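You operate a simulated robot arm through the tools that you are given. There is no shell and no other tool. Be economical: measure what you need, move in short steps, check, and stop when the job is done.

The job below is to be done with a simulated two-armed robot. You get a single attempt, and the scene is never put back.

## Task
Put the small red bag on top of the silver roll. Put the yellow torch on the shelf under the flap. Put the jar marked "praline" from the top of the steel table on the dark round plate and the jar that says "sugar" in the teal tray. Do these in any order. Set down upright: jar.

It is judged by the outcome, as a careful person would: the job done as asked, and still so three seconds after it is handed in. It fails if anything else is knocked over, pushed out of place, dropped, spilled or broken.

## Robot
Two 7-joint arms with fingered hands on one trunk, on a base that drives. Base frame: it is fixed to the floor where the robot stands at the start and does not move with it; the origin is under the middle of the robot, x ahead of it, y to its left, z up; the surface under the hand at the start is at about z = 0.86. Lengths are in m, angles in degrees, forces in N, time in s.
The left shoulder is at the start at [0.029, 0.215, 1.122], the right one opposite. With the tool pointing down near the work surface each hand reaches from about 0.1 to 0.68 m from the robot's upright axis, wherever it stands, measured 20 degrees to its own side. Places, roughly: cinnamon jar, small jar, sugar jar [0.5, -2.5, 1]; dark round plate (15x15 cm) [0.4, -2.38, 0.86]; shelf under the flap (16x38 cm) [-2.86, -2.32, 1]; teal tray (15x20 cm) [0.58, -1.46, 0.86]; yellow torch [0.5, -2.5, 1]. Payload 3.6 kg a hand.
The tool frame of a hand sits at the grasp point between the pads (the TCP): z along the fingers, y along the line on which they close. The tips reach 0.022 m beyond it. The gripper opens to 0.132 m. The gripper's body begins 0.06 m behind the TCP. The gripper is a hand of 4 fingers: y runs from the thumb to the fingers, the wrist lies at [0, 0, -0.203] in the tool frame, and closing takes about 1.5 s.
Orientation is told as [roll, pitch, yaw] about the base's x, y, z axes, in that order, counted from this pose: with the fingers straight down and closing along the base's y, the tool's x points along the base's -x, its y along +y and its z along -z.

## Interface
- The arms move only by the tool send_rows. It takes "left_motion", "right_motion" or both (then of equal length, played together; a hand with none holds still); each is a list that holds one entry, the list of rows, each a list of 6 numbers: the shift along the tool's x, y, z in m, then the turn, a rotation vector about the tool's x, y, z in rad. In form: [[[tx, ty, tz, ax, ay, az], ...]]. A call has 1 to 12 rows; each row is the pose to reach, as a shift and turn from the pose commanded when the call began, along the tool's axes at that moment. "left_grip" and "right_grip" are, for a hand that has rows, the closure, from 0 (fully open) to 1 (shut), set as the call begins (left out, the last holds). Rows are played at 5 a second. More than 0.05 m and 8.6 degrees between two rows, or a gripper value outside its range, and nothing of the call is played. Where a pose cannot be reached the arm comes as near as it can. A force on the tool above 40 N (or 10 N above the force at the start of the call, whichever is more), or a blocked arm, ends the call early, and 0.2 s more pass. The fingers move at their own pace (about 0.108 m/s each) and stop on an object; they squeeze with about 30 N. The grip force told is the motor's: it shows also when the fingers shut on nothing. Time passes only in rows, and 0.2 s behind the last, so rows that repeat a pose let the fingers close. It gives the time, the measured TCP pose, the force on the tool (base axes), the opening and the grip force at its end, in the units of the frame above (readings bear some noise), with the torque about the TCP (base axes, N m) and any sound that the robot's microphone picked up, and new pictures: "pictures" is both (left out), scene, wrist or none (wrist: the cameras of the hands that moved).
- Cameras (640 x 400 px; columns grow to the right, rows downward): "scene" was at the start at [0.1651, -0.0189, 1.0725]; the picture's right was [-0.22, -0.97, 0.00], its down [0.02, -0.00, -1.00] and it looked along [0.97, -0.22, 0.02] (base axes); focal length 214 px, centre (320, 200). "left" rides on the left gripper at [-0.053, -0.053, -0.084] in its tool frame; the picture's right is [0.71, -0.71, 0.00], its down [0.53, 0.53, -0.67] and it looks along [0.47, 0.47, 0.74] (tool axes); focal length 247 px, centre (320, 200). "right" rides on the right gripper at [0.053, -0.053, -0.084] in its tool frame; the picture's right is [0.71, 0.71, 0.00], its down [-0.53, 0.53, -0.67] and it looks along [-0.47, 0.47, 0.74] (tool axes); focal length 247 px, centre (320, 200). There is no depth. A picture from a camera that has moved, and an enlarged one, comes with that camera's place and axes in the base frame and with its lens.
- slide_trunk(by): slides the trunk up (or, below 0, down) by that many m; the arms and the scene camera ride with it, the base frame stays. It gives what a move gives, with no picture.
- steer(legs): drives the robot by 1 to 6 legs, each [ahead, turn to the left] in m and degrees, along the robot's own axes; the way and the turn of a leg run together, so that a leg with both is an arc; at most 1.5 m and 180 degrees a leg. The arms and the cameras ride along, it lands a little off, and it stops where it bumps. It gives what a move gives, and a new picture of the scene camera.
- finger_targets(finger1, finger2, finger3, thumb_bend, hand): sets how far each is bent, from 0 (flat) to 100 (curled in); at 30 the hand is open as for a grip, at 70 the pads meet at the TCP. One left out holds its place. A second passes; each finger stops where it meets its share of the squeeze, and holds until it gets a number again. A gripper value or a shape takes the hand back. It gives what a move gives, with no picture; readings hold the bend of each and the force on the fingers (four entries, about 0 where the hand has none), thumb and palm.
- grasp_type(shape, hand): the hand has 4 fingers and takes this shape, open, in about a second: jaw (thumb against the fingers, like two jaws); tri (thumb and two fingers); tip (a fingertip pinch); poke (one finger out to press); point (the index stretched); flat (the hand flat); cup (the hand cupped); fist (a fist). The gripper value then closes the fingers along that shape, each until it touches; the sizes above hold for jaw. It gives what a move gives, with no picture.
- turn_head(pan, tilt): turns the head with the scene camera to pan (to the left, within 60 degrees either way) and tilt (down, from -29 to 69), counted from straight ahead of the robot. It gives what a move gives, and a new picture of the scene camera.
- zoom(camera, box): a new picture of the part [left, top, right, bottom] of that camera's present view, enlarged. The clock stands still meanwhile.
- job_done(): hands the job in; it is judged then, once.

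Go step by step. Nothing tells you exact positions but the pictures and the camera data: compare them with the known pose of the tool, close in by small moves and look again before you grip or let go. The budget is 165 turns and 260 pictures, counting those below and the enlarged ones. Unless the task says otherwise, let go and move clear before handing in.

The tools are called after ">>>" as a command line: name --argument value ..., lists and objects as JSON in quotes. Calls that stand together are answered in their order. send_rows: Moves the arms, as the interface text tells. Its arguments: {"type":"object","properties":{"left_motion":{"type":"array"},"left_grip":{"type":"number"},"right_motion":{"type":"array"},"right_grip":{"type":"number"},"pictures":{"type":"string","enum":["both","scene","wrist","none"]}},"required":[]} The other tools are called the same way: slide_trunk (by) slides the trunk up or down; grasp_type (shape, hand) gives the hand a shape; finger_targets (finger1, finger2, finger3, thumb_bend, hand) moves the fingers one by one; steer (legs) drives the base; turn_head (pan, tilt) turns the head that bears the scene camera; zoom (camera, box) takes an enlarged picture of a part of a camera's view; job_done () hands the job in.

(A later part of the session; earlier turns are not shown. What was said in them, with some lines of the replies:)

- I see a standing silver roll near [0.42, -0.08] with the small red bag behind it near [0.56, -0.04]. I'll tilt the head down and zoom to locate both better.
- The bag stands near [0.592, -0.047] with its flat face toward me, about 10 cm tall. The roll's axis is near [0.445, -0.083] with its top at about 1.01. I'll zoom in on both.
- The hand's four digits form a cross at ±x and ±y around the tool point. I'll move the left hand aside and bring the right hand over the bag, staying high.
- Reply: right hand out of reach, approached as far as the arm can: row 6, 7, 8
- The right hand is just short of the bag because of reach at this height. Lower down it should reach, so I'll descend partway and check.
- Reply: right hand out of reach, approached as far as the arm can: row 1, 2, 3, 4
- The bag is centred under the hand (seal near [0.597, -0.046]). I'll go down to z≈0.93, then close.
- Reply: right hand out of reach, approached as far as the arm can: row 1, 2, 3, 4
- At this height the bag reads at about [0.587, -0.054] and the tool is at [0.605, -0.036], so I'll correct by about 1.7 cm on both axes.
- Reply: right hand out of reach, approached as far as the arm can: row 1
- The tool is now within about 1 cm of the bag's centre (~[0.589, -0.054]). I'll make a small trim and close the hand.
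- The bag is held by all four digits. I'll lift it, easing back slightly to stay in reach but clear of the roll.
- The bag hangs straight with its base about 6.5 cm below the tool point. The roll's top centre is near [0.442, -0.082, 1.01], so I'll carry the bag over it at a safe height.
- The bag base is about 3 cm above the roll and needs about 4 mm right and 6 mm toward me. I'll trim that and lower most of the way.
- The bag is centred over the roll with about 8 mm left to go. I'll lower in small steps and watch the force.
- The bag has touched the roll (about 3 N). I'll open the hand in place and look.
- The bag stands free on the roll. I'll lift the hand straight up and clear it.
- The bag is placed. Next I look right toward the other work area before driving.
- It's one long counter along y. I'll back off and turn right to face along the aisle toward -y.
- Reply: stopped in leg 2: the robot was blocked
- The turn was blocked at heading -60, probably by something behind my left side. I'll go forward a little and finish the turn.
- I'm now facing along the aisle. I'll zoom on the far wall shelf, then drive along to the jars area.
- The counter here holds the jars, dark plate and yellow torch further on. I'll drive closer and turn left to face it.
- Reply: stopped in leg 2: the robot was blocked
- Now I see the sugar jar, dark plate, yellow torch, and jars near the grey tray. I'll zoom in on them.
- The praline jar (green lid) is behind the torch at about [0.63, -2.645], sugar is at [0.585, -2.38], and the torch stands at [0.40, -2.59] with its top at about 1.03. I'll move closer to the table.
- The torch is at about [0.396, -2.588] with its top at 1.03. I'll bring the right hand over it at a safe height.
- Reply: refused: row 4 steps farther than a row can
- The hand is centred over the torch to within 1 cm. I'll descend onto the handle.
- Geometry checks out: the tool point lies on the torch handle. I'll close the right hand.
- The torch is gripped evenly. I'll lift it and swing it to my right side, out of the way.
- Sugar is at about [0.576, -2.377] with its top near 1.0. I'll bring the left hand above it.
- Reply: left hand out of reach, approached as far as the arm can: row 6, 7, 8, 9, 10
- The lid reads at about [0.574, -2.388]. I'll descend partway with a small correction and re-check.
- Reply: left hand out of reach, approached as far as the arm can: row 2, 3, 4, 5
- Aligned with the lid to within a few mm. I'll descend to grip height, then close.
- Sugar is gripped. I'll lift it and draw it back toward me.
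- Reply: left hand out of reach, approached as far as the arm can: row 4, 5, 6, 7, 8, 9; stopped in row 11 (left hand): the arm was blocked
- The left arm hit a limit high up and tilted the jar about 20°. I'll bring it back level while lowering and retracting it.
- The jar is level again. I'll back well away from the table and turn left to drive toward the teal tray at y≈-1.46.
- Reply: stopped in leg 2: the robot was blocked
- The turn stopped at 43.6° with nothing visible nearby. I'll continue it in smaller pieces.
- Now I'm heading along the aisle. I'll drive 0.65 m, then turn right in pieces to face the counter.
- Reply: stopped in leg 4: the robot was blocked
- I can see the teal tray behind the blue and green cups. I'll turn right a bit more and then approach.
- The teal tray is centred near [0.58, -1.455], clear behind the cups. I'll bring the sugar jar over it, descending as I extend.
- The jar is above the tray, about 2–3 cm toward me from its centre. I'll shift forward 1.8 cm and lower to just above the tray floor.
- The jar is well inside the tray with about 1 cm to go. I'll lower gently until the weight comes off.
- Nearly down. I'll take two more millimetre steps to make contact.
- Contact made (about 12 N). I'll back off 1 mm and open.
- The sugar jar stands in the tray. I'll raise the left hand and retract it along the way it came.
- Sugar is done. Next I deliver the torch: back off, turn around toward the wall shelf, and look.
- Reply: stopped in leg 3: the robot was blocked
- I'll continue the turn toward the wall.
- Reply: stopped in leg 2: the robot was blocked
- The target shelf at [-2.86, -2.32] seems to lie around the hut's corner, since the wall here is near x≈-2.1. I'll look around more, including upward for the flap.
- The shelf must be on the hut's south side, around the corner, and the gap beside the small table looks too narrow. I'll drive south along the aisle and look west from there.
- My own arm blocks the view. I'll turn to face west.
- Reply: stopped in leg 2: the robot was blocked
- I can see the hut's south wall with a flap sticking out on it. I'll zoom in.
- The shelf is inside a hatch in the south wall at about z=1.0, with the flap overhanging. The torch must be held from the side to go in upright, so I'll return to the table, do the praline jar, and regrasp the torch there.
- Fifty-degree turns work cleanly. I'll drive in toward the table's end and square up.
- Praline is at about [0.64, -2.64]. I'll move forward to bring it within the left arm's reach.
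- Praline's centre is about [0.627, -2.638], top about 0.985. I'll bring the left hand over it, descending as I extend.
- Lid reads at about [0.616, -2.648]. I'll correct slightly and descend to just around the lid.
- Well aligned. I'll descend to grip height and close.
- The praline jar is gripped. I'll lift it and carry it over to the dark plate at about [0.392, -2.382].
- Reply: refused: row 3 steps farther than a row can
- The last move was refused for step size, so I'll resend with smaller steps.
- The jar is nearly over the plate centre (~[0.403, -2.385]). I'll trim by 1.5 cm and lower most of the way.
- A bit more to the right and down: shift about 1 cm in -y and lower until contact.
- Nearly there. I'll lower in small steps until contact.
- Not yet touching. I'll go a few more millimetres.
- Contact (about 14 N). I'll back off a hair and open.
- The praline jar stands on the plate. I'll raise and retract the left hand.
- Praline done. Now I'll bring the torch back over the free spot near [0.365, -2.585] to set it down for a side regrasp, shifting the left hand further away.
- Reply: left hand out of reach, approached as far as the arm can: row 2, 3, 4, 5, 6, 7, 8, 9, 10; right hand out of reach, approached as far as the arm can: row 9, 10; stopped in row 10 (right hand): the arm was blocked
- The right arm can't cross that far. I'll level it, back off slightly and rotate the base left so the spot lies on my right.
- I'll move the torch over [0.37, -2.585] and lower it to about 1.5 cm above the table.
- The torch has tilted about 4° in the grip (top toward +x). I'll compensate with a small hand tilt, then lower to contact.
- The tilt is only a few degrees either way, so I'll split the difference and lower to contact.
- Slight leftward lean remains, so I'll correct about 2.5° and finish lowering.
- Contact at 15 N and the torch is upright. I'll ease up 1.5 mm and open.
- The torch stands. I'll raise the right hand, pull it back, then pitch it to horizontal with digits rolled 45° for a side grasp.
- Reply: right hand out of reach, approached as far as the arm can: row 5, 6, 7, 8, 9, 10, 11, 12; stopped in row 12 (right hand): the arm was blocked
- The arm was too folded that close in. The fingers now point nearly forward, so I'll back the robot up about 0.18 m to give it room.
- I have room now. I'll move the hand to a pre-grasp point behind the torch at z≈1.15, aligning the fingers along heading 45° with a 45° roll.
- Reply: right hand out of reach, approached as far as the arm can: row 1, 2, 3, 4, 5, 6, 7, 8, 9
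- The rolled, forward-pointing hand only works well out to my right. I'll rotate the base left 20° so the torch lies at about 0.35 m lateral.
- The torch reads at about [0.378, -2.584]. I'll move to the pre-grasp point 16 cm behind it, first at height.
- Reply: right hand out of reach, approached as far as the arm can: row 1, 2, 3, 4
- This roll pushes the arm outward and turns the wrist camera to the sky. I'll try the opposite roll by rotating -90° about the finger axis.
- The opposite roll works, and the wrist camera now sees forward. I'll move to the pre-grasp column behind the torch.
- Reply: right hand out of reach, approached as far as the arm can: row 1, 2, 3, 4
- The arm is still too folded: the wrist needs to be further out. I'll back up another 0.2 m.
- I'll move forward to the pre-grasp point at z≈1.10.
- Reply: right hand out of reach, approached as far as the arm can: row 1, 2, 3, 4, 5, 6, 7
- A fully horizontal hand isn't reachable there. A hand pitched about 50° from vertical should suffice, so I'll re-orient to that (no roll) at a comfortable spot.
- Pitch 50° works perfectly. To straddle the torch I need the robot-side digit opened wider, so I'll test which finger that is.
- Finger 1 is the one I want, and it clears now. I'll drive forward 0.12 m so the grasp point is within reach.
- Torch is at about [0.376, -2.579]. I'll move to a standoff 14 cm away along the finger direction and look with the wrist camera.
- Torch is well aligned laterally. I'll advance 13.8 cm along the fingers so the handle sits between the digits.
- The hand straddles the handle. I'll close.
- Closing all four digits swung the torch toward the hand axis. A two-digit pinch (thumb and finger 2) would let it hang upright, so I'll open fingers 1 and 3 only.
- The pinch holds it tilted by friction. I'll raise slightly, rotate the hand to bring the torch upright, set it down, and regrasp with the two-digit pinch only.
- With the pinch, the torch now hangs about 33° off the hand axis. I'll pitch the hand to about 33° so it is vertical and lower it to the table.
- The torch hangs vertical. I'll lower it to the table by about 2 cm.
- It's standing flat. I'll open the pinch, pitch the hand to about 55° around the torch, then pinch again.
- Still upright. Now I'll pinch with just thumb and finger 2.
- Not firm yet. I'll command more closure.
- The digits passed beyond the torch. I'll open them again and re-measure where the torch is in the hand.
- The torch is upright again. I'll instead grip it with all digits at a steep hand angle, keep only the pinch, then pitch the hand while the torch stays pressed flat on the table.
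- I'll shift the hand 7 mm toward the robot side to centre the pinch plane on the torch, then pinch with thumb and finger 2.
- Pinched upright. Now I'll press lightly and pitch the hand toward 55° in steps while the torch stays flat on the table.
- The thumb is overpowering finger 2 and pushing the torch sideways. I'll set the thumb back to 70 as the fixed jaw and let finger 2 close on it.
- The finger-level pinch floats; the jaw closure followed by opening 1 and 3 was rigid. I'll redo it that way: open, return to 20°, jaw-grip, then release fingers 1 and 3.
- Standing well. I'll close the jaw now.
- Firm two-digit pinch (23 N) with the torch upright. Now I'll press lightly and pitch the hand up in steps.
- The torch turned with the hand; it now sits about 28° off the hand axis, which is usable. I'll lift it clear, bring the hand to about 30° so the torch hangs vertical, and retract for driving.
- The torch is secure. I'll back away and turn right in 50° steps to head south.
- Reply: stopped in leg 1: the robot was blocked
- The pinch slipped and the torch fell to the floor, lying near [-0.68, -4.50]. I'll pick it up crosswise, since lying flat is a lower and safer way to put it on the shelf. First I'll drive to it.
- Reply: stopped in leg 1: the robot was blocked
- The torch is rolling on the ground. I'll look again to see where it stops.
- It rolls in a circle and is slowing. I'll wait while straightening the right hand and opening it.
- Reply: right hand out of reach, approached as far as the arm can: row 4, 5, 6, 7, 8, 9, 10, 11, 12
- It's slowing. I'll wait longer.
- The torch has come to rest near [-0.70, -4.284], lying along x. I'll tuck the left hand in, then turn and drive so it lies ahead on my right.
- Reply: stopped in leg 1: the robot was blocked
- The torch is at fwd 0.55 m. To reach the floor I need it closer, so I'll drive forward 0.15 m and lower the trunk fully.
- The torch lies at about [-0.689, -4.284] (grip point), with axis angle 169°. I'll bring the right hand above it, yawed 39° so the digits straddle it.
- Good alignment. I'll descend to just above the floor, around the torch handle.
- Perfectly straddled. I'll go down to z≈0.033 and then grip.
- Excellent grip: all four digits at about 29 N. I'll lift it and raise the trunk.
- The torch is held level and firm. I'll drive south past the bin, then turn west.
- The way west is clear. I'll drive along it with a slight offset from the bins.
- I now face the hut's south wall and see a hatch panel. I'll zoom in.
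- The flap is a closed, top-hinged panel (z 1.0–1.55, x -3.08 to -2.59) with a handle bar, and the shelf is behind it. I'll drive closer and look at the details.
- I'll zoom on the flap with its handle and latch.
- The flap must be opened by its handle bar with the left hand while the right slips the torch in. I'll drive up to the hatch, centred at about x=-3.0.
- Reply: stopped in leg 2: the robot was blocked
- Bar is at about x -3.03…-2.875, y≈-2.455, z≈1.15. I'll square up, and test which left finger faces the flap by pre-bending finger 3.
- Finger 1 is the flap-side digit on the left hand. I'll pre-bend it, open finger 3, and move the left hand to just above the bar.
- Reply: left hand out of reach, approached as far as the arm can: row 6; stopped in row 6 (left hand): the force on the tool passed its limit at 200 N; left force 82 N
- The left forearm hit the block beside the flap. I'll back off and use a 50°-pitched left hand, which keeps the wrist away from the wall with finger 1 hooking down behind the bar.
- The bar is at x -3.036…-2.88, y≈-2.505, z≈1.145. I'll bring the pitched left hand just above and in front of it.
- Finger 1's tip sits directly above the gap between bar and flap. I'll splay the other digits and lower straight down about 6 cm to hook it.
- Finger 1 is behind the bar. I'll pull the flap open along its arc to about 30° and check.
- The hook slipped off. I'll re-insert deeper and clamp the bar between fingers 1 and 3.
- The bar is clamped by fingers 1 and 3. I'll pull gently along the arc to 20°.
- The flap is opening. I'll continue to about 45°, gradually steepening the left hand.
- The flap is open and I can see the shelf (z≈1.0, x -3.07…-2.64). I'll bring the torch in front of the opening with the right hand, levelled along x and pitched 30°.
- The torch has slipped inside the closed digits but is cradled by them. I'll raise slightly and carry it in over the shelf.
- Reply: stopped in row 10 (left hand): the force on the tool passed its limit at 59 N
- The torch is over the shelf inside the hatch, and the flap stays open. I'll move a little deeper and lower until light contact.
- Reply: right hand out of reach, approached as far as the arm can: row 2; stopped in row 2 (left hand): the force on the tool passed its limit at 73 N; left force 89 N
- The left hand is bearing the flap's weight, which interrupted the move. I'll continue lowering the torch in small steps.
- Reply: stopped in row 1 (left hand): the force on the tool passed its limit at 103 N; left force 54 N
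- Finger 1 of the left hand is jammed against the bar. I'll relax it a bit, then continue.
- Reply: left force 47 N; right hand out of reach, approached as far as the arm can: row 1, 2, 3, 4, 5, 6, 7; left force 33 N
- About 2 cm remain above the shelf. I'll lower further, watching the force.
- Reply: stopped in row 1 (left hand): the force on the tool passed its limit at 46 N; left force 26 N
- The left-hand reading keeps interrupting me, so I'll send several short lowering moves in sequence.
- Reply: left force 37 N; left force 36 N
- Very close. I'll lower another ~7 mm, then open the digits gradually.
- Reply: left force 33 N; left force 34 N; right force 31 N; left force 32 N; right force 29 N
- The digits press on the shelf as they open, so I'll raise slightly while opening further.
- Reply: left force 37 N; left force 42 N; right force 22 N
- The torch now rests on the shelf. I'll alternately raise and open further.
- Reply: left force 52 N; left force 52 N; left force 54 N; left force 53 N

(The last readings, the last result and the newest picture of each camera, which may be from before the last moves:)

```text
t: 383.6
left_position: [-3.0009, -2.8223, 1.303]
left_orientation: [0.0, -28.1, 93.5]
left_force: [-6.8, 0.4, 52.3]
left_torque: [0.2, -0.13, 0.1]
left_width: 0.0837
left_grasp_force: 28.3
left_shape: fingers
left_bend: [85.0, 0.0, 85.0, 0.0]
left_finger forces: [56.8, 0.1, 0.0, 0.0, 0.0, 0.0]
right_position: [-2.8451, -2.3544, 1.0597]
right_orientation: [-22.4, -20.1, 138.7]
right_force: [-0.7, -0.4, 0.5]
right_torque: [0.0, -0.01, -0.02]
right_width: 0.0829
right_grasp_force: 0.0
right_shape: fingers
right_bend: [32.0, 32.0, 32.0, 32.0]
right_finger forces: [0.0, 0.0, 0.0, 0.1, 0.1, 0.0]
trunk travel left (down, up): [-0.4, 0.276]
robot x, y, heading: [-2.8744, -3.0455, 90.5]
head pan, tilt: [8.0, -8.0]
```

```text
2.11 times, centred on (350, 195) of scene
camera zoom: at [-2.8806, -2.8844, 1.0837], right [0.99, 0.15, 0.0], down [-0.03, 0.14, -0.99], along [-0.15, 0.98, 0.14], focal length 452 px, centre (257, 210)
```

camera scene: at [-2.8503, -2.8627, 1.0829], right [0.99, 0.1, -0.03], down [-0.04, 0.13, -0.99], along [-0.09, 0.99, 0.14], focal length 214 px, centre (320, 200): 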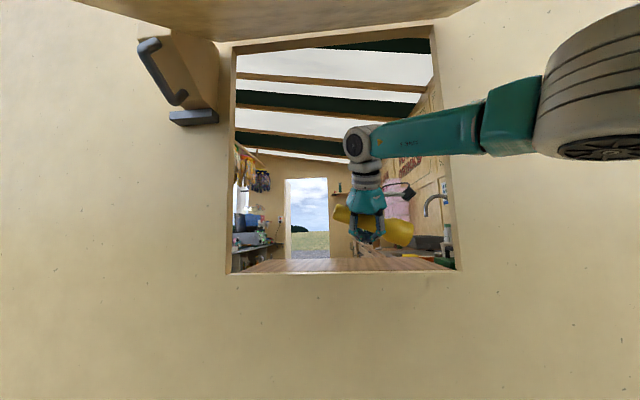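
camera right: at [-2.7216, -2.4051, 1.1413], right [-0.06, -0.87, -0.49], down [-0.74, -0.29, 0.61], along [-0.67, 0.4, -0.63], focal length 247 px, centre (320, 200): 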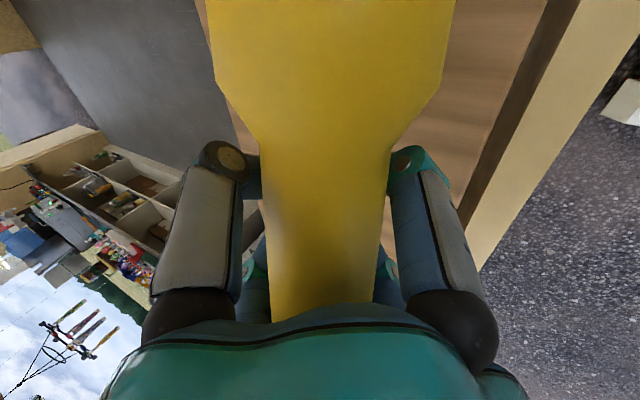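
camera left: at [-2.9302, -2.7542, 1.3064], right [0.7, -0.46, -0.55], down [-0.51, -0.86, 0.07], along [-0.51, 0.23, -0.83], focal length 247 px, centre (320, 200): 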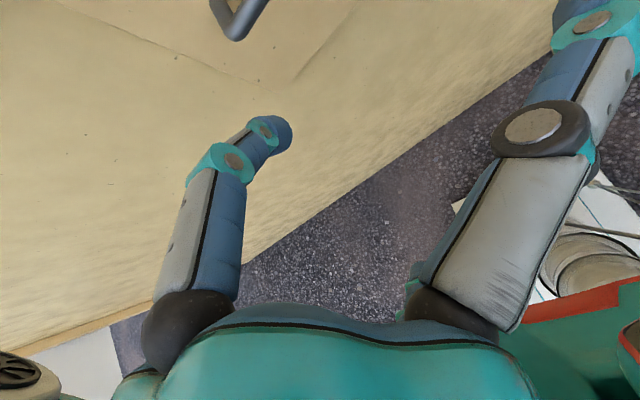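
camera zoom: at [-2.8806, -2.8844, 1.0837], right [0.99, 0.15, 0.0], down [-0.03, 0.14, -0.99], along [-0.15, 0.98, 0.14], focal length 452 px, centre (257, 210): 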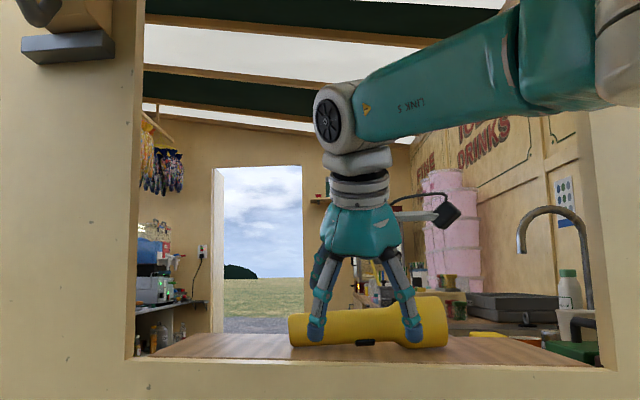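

The torch lies stably on the shelf. I'll raise the right hand straight up and look before pulling back.

>>> send_rows --right_motion '[[[-0.007, -0.007, -0.0174, 0, 0, 0], [-0.014, -0.014, -0.0348, 0, 0, 0], [-0.021, -0.021, -0.0522, 0, 0, 0], [-0.028, -0.028, -0.0696, 0, 0, 0], [-0.0315, -0.0315, -0.078, 0, 0, 0]]]' --pictures "none"

>>> zoom --camera "scene" --box '[220, 100, 480, 290]'

```text
t: 384.4
left_position: [-3.0006, -2.8234, 1.3064]
left_orientation: [-1.0, -28.7, 93.9]
left_force: [8.9, 7.0, 31.2]
left_torque: [-0.44, 0.21, -0.12]
left_width: 0.0834
left_grasp_force: 24.2
left_shape: fingers
left_bend: [89.0, 0.0, 86.0, 0.0]
left_finger forces: [48.2, 0.1, 0.0, 0.1, 0.1, 0.0]
right_position: [-2.834, -2.3626, 1.1027]
right_orientation: [-21.7, -19.6, 137.9]
right_force: [0.2, -0.6, 0.8]
right_torque: [0.0, -0.01, 0.0]
right_width: 0.0833
right_grasp_force: 0.1
right_shape: fingers
right_bend: [32.0, 32.0, 32.0, 32.0]
right_finger forces: [0.1, 0.1, 0.0, 0.0, 0.0, 0.0]
right hand out of reach, approached as far as the arm can: row 1, 2, 3, 4
trunk travel left (down, up): [-0.4, 0.276]
robot x, y, heading: [-2.8713, -3.0444, 90.8]
head pan, tilt: [8.0, -8.0]
stopped in row 4 (left hand): the force on the tool passed its limit at 67 N (the readings are from after the stop); the commanded pose is now the measured one
```

```text
2.11 times, centred on (350, 195) of scene
camera zoom: at [-2.8819, -2.8853, 1.0835], right [0.99, 0.15, 0.0], down [-0.02, 0.14, -0.99], along [-0.15, 0.98, 0.14], focal length 452 px, centre (257, 210)
```

zoom: 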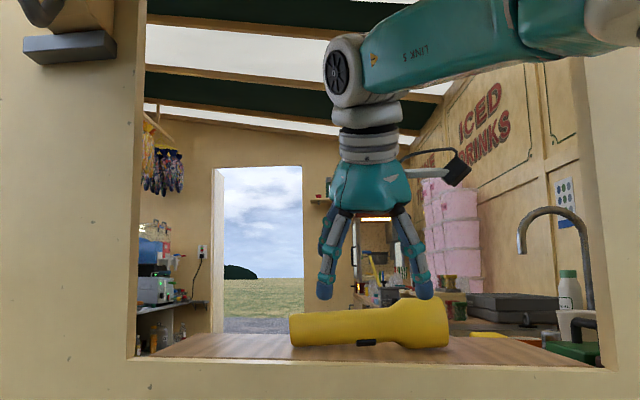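

Clear of the torch. I'll raise a little more and withdraw the right hand from the hatch.

>>> send_rows --right_motion '[[[-0.007, -0.007, -0.0174, 0, 0, 0], [0.0146, 0.0145, -0.0346, 0, 0, 0], [0.0362, 0.036, -0.0519, 0, 0, 0], [0.0578, 0.0574, -0.0691, 0, 0, 0], [0.0794, 0.0789, -0.0864, 0, 0, 0], [0.101, 0.1004, -0.1036, 0, 0, 0], [0.1226, 0.1218, -0.1209, 0, 0, 0], [0.1442, 0.1433, -0.1381, 0, 0, 0]]]' --pictures "scene"

```text
t: 384.8
left_position: [-3.0009, -2.8221, 1.3093]
left_orientation: [-1.4, -28.7, 94.1]
left_force: [4.3, 4.9, 22.7]
left_torque: [-0.6, 0.18, -0.1]
left_width: 0.0837
left_grasp_force: 21.4
left_shape: fingers
left_bend: [87.0, 0.0, 87.0, 0.0]
left_finger forces: [44.1, 0.0, 0.0, 0.1, 0.1, 0.0]
right_position: [-2.8301, -2.3641, 1.1106]
right_orientation: [-21.6, -19.4, 137.7]
right_force: [-0.2, 0.3, 0.6]
right_torque: [0.01, 0.01, 0.0]
right_width: 0.0829
right_grasp_force: 0.0
right_shape: fingers
right_bend: [32.0, 32.0, 32.0, 32.0]
right_finger forces: [0.0, 0.0, 0.0, 0.0, 0.0, 0.0]
right hand out of reach, approached as far as the arm can: row 1
trunk travel left (down, up): [-0.4, 0.276]
robot x, y, heading: [-2.8746, -3.0435, 90.9]
head pan, tilt: [8.0, -8.0]
stopped in row 1 (left hand): the force on the tool passed its limit at 44 N (the readings are from after the stop); the commanded pose is now the measured one
camera scene: at [-2.8821, -2.8854, 1.0837], right [0.99, 0.15, 0.0], down [-0.02, 0.14, -0.99], along [-0.15, 0.98, 0.14], focal length 214 px, centre (320, 200)
```

scene: 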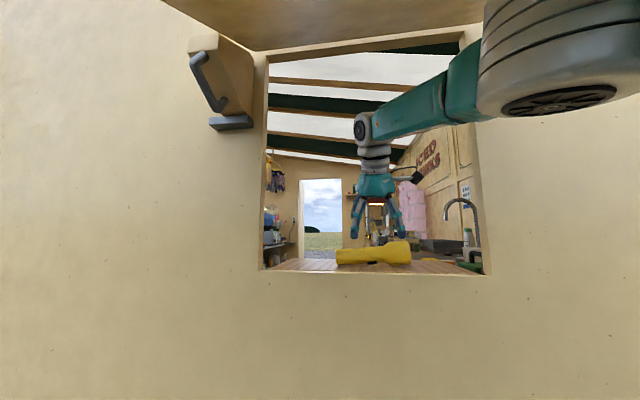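

I'll continue withdrawing in several short moves.

>>> send_rows --right_motion '[[[0.0216, 0.0215, -0.0172, 0, 0, 0], [0.0432, 0.0429, -0.0345, 0, 0, 0], [0.0648, 0.0644, -0.0517, 0, 0, 0], [0.0864, 0.0859, -0.069, 0, 0, 0], [0.108, 0.1073, -0.0862, 0, 0, 0], [0.1296, 0.1288, -0.1035, 0, 0, 0], [0.1512, 0.1502, -0.1207, 0, 0, 0]]]' --pictures "none"

>>> send_rows --right_motion '[[[0.0216, 0.0215, -0.0172, 0, 0, 0], [0.0432, 0.0429, -0.0345, 0, 0, 0], [0.0648, 0.0644, -0.0517, 0, 0, 0]]]' --pictures "scene"

```text
t: 386.2
left_position: [-3.0009, -2.8219, 1.3093]
left_orientation: [-1.5, -28.6, 94.0]
left_force: [9.2, 5.9, 16.8]
left_torque: [-0.75, 0.04, -0.19]
left_width: 0.0835
left_grasp_force: 20.8
left_shape: fingers
left_bend: [85.0, 0.0, 87.0, 0.0]
left_finger forces: [40.5, 0.0, 0.0, 0.0, 0.1, 0.0]
right_position: [-2.8113, -2.3849, 1.0873]
right_orientation: [-14.2, -14.8, 127.2]
right_force: [1.1, 0.0, -0.6]
right_torque: [0.0, 0.03, 0.0]
right_width: 0.083
right_grasp_force: 0.1
right_shape: fingers
right_bend: [32.0, 32.0, 32.0, 32.0]
right_finger forces: [0.0, 0.1, 0.0, 0.1, 0.0, 0.1]
right hand out of reach, approached as far as the arm can: row 1, 2, 3, 4, 5, 6, 7
trunk travel left (down, up): [-0.4, 0.276]
robot x, y, heading: [-2.8731, -3.0459, 90.6]
head pan, tilt: [8.0, -8.0]
stopped in row 7 (right hand): the arm was blocked; the commanded pose is now the measured one
```

```text
t: 387.2
left_position: [-3.0008, -2.823, 1.3092]
left_orientation: [-1.4, -28.6, 94.2]
left_force: [8.7, 6.0, 13.5]
left_torque: [-0.79, 0.07, -0.14]
left_width: 0.0838
left_grasp_force: 19.1
left_shape: fingers
left_bend: [84.0, 0.0, 87.0, 0.0]
left_finger forces: [37.3, 0.0, 0.0, 0.0, 0.0, 0.0]
right_position: [-2.8107, -2.3971, 1.0774]
right_orientation: [-11.2, -12.0, 122.7]
right_force: [0.7, -0.1, 0.3]
right_torque: [-0.05, 0.0, 0.0]
right_width: 0.0831
right_grasp_force: 0.0
right_shape: fingers
right_bend: [32.0, 32.0, 32.0, 32.0]
right_finger forces: [0.0, 0.0, 0.1, 0.0, 0.1, 0.0]
right hand out of reach, approached as far as the arm can: row 1, 2, 3
trunk travel left (down, up): [-0.4, 0.276]
robot x, y, heading: [-2.873, -3.045, 90.6]
head pan, tilt: [8.0, -8.0]
stopped in row 3 (right hand): the arm was blocked; the commanded pose is now the measured one
camera scene: at [-2.8822, -2.8848, 1.0836], right [0.99, 0.15, 0.0], down [-0.02, 0.14, -0.99], along [-0.15, 0.98, 0.14], focal length 214 px, centre (320, 200)
```

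scene: 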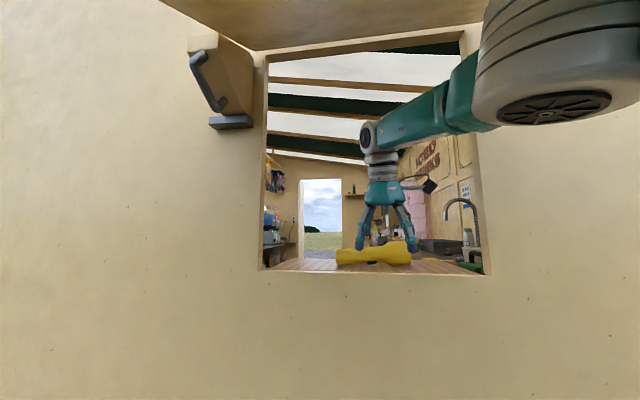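

The right elbow is pinned by the flap. I'll lift the flap further with the left hand while raising the right hand off the torch.

>>> send_rows --left_motion '[[[0, 0, -0.018, 0, 0, 0], [0, 0, -0.036, 0, 0, 0], [0, 0, -0.054, 0, 0, 0], [0, 0, -0.07, 0, 0, 0], [0, 0, -0.07, 0, 0, 0], [0, 0, -0.07, 0, 0, 0]]]' --right_motion '[[[-0.0016, -0.0014, -0.007, 0, 0, 0], [-0.003, -0.003, -0.014, 0, 0, 0], [-0.005, -0.005, -0.022, 0, 0, 0], [-0.007, -0.006, -0.031, 0, 0, 0], [-0.0094, -0.0086, -0.043, 0, 0, 0], [-0.0094, -0.0086, -0.043, 0, 0, 0]]]' --pictures "scene"

```text
t: 388.6
left_position: [-3.0043, -2.8481, 1.3689]
left_orientation: [-1.3, -28.2, 94.2]
left_force: [-1.5, 19.3, -2.5]
left_torque: [-0.59, -0.03, 0.0]
left_width: 0.0853
left_grasp_force: 9.5
left_shape: fingers
left_bend: [74.0, 0.0, 82.0, 0.0]
left_finger forces: [19.2, 0.0, 0.0, 0.1, 0.0, 0.0]
right_position: [-2.8169, -2.4001, 1.1109]
right_orientation: [-11.3, -11.8, 123.2]
right_force: [-0.1, -0.5, 0.4]
right_torque: [0.01, -0.01, 0.04]
right_width: 0.0831
right_grasp_force: 0.0
right_shape: fingers
right_bend: [32.0, 32.0, 32.0, 32.0]
right_finger forces: [0.0, 0.0, 0.1, 0.0, 0.0, 0.0]
right hand out of reach, approached as far as the arm can: row 3, 4, 5, 6
trunk travel left (down, up): [-0.4, 0.276]
robot x, y, heading: [-2.875, -3.0445, 90.7]
head pan, tilt: [8.0, -8.0]
camera scene: at [-2.8857, -2.8779, 1.0825], right [0.99, 0.15, 0.0], down [-0.02, 0.13, -0.99], along [-0.15, 0.98, 0.13], focal length 214 px, centre (320, 200)
```

scene: 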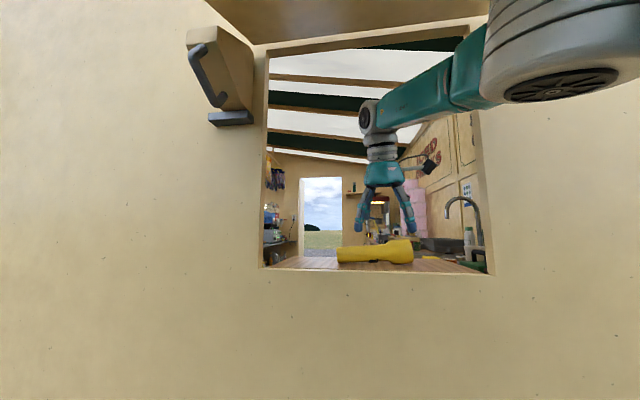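

Both are clear now. I'll pull the right hand back and to the right.

>>> send_rows --right_motion '[[[0.033, 0.0016, -0.0074, 0, 0, 0], [0.0663, 0.0032, -0.0148, 0, 0, 0], [0.0995, 0.0049, -0.0222, 0, 0, 0], [0.1326, 0.0065, -0.0296, 0, 0, 0], [0.1658, 0.0081, -0.037, 0, 0, 0], [0.1658, 0.0081, -0.037, 0, 0, 0]]]' --pictures "scene"

```text
t: 389.8
left_position: [-3.0135, -2.8454, 1.3663]
left_orientation: [-1.7, -28.1, 94.6]
left_force: [-3.9, 12.0, -3.1]
left_torque: [-0.27, 0.23, -0.1]
left_width: 0.0832
left_grasp_force: 9.6
left_shape: fingers
left_bend: [73.0, 0.0, 80.0, 5.0]
left_finger forces: [14.9, 0.1, 1.8, 0.0, 3.3, 0.0]
right_position: [-2.6945, -2.4185, 1.1095]
right_orientation: [2.4, -8.1, 89.4]
right_force: [-14.8, 52.6, -6.4]
right_torque: [-1.66, -0.15, 2.67]
right_width: 0.0787
right_grasp_force: 27.3
right_shape: fingers
right_bend: [32.0, 32.0, 32.0, 32.0]
right_finger forces: [0.1, 0.1, 0.0, 0.0, 54.6, 0.0]
right hand out of reach, approached as far as the arm can: row 1, 2, 3
trunk travel left (down, up): [-0.4, 0.276]
robot x, y, heading: [-2.8686, -3.044, 91.3]
head pan, tilt: [8.0, -8.0]
stopped in row 5 (right hand): the force on the tool passed its limit at 88 N (the readings are from after the stop); the commanded pose is now the measured one
camera scene: at [-2.8933, -2.8726, 1.0819], right [0.99, 0.16, 0.01], down [-0.02, 0.13, -0.99], along [-0.16, 0.98, 0.13], focal length 214 px, centre (320, 200)
```

scene: 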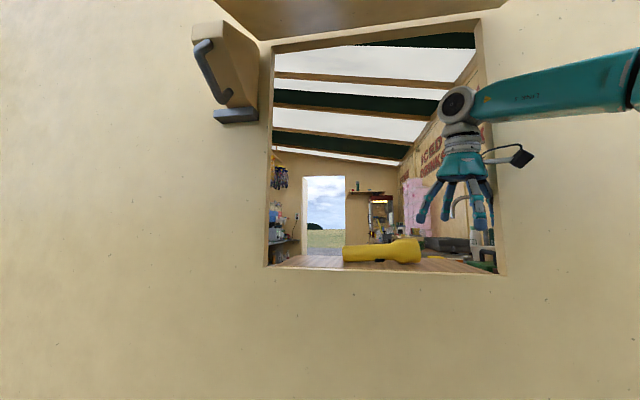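

The thumb caught the hatch jamb. The elbow is free now, so I'll shift left 5 cm and then pull straight back.

>>> send_rows --right_motion '[[[-0.005, 0.025, 0, 0, 0, 0], [-0.005, 0.055, 0, 0, 0, 0], [0.02, 0.065, 0, 0, 0, 0], [0.055, 0.065, 0, 0, 0, 0], [0.095, 0.065, 0, 0, 0, 0], [0.135, 0.065, 0.005, 0, 0, 0], [0.175, 0.065, 0.01, 0, 0, 0], [0.215, 0.065, 0.02, 0, 0, 0], [0.24, 0.06, 0.04, 0, 0, 0]]]' --pictures "scene"

```text
t: 391.8
left_position: [-3.0036, -2.8514, 1.3695]
left_orientation: [-1.6, -28.4, 94.1]
left_force: [-0.3, 15.9, -3.5]
left_torque: [-0.35, -0.01, -0.03]
left_width: 0.0877
left_grasp_force: 9.7
left_shape: fingers
left_bend: [57.0, 0.0, 81.0, 0.0]
left_finger forces: [16.9, 0.0, 2.0, 0.1, 0.0, 0.1]
right_position: [-2.7468, -2.6541, 1.0418]
right_orientation: [2.9, -7.3, 87.5]
right_force: [-0.3, -0.1, 0.1]
right_torque: [0.01, 0.04, 0.0]
right_width: 0.0832
right_grasp_force: 0.1
right_shape: fingers
right_bend: [32.0, 32.0, 32.0, 32.0]
right_finger forces: [0.0, 0.1, 0.1, 0.0, 0.0, 0.1]
trunk travel left (down, up): [-0.4, 0.276]
robot x, y, heading: [-2.8724, -3.0446, 91.0]
head pan, tilt: [8.0, -8.0]
camera scene: at [-2.8866, -2.8784, 1.0827], right [0.99, 0.16, 0.0], down [-0.02, 0.13, -0.99], along [-0.16, 0.98, 0.14], focal length 214 px, centre (320, 200)
```

scene: 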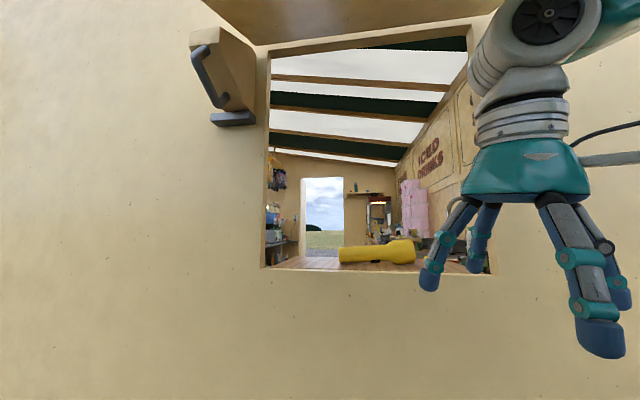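

The torch is on the shelf and the right hand is out. I'll move the right hand down and away, then lower the flap gently with the left hand along its arc.

>>> send_rows --right_motion '[[[0.01, -0.01, 0.03, 0, 0, 0], [0.02, -0.02, 0.07, 0, 0, 0], [0.03, -0.03, 0.11, 0, 0, 0], [0.04, -0.05, 0.15, 0, 0, 0], [0.05, -0.07, 0.19, 0, 0, 0], [0.05, -0.09, 0.23, 0, 0, 0], [0.05, -0.11, 0.27, 0, 0, 0], [0.05, -0.13, 0.3, 0, 0, 0]]]' --pictures "none"

>>> send_rows --left_motion '[[[0.0025, 0, 0.0214, 0, 0, 0], [0.0014, 0, 0.0573, 0, -0.03, 0], [-0.0024, 0, 0.0923, 0, -0.06, 0], [-0.0098, 0, 0.127, 0, -0.09, 0], [-0.0208, 0, 0.1613, 0, -0.12, 0], [-0.0336, 0, 0.1944, 0, -0.16, 0], [-0.0501, 0, 0.2261, 0, -0.2, 0], [-0.069, 0, 0.2562, 0, -0.24, 0], [-0.0907, 0, 0.2844, 0, -0.28, 0], [-0.1141, 0, 0.3107, 0, -0.31, 0], [-0.1406, 0, 0.3352, 0, -0.33, 0]]]' --pictures "scene"

```text
t: 393.6
left_position: [-3.0006, -2.8546, 1.3694]
left_orientation: [-1.3, -28.5, 94.0]
left_force: [0.3, -0.1, 0.7]
left_torque: [0.01, 0.06, 0.03]
left_width: 0.0849
left_grasp_force: 0.0
left_shape: fingers
left_bend: [74.0, 0.0, 82.0, 0.0]
left_finger forces: [0.0, 0.0, 0.1, 0.0, 0.0, 0.1]
right_position: [-2.648, -2.6529, 0.7341]
right_orientation: [5.4, -0.9, 91.6]
right_force: [0.1, 1.0, -0.5]
right_torque: [-0.01, -0.01, -0.02]
right_width: 0.083
right_grasp_force: 0.0
right_shape: fingers
right_bend: [32.0, 32.0, 32.0, 32.0]
right_finger forces: [0.0, 0.0, 0.0, 0.0, 0.1, 0.0]
right hand out of reach, approached as far as the arm can: row 4, 5, 6, 7, 8
trunk travel left (down, up): [-0.4, 0.276]
robot x, y, heading: [-2.8702, -3.0473, 91.0]
head pan, tilt: [8.0, -8.0]
```

```text
t: 395.9
left_position: [-3.0144, -2.5711, 1.1407]
left_orientation: [-1.8, -47.4, 94.6]
left_force: [0.7, 0.6, -0.6]
left_torque: [0.0, 0.0, -0.01]
left_width: 0.0848
left_grasp_force: 0.0
left_shape: fingers
left_bend: [74.0, 0.0, 82.0, 0.0]
left_finger forces: [0.0, 0.0, 0.0, 0.0, 0.2, 0.0]
right_position: [-2.6486, -2.6543, 0.7331]
right_orientation: [5.3, -0.8, 91.4]
right_force: [0.5, -1.0, -0.3]
right_torque: [-0.02, -0.02, -0.02]
right_width: 0.0831
right_grasp_force: 0.1
right_shape: fingers
right_bend: [32.0, 32.0, 32.0, 32.0]
right_finger forces: [0.1, 0.1, 0.0, 0.0, 0.1, 0.1]
trunk travel left (down, up): [-0.4, 0.276]
robot x, y, heading: [-2.8702, -3.0428, 90.9]
head pan, tilt: [8.0, -8.0]
camera scene: at [-2.8862, -2.8812, 1.0831], right [0.99, 0.16, 0.0], down [-0.02, 0.14, -0.99], along [-0.15, 0.98, 0.14], focal length 214 px, centre (320, 200)
```

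scene: 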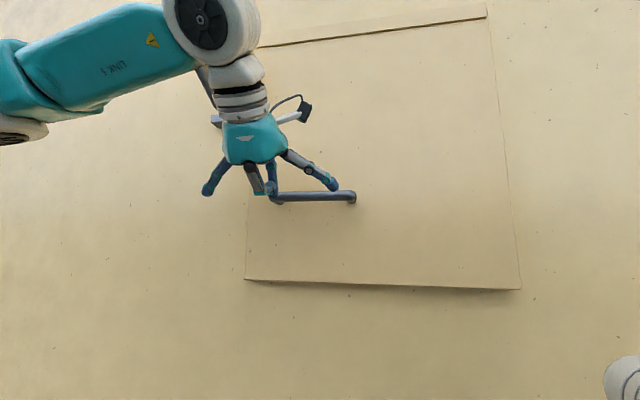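

The flap has closed over the torch on its shelf. I'll lift the left hand clear of the bar and back away.

>>> send_rows --left_motion '[[[-0.022, 0, -0.02, 0, 0, 0], [-0.044, 0, -0.041, 0, 0, 0], [-0.058, 0, -0.054, 0, 0, 0], [-0.034, 0, -0.08, 0, 0, 0], [-0.01, 0, -0.105, 0, 0, 0], [0.014, 0, -0.131, 0, 0, 0], [0.038, 0, -0.157, 0, 0, 0]]]' --pictures "none"

>>> steer --legs '[[-0.35, 0]]'

```text
t: 397.6
left_position: [-3.0062, -2.7139, 1.2205]
left_orientation: [-1.9, -47.4, 94.8]
left_force: [0.7, -0.6, 0.1]
left_torque: [0.01, 0.02, -0.01]
left_width: 0.0849
left_grasp_force: 0.0
left_shape: fingers
left_bend: [74.0, 0.0, 82.0, 0.0]
left_finger forces: [0.0, 0.0, 0.0, 0.0, 0.0, 0.1]
right_position: [-2.65, -2.6542, 0.7344]
right_orientation: [5.3, -0.9, 91.5]
right_force: [-0.1, 0.4, 0.0]
right_torque: [-0.02, 0.02, 0.01]
right_width: 0.0833
right_grasp_force: 0.1
right_shape: fingers
right_bend: [32.0, 32.0, 32.0, 32.0]
right_finger forces: [0.1, 0.0, 0.0, 0.1, 0.0, 0.1]
trunk travel left (down, up): [-0.4, 0.276]
robot x, y, heading: [-2.8681, -3.0431, 91.1]
head pan, tilt: [8.0, -8.0]
```

```text
t: 399.8
left_position: [-3.0019, -3.0682, 1.2203]
left_orientation: [-1.9, -47.4, 94.9]
left_force: [0.7, 0.2, -0.5]
left_torque: [0.01, -0.03, 0.01]
left_width: 0.085
left_grasp_force: 0.1
left_shape: fingers
left_bend: [74.0, 0.0, 82.0, 0.0]
left_finger forces: [0.0, 0.0, 0.1, 0.0, 0.0, 0.0]
right_position: [-2.6439, -3.0085, 0.7347]
right_orientation: [5.3, -0.9, 91.6]
right_force: [-0.3, -0.2, 0.8]
right_torque: [0.03, 0.01, -0.03]
right_width: 0.0831
right_grasp_force: 0.1
right_shape: fingers
right_bend: [32.0, 32.0, 32.0, 32.0]
right_finger forces: [0.0, 0.0, 0.1, 0.0, 0.0, 0.0]
trunk travel left (down, up): [-0.4, 0.276]
robot x, y, heading: [-2.863, -3.3963, 91.0]
head pan, tilt: [8.0, -8.0]
camera scene: at [-2.879, -3.2368, 1.0834], right [0.99, 0.16, 0.0], down [-0.02, 0.14, -0.99], along [-0.15, 0.98, 0.14], focal length 214 px, centre (320, 200)
```

scene: 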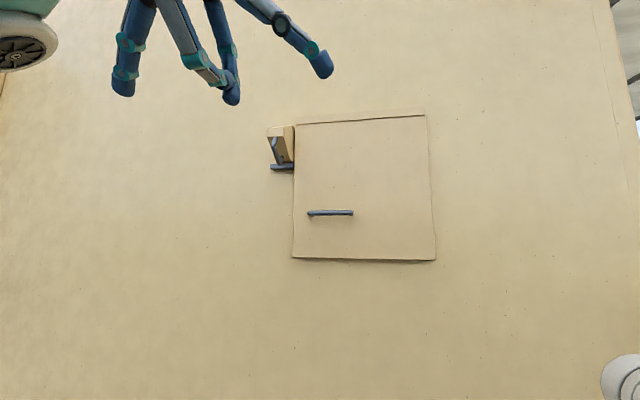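

Everything is placed, the flap is closed with the torch behind it on the shelf, and both hands are clear, so I'm handing the job in.

>>> job_done

```text
The job is handed in.
```

I handed the job in with all four items placed, but I dropped the torch on the ground once on the way to the shelf, so it may be judged a fail.

- **Red bag:** standing on top of the silver roll.
- **Sugar jar:** upright in the teal tray.
- **Praline jar:** upright on the dark round plate.
- **Yellow torch:** lying on the shelf. It slipped from the grip while I was driving; I picked it up off the ground and carried on.

The flap was shut at the start, so I opened it by its handle to put the torch in, and it swung closed again by itself. I last saw the torch on the shelf just before that and did not reopen the flap to check. Opening the flap and working in the hatch, I bumped my arms hard against the block beside it and the hatch frame. In the last picture the flap and block look as they did before.
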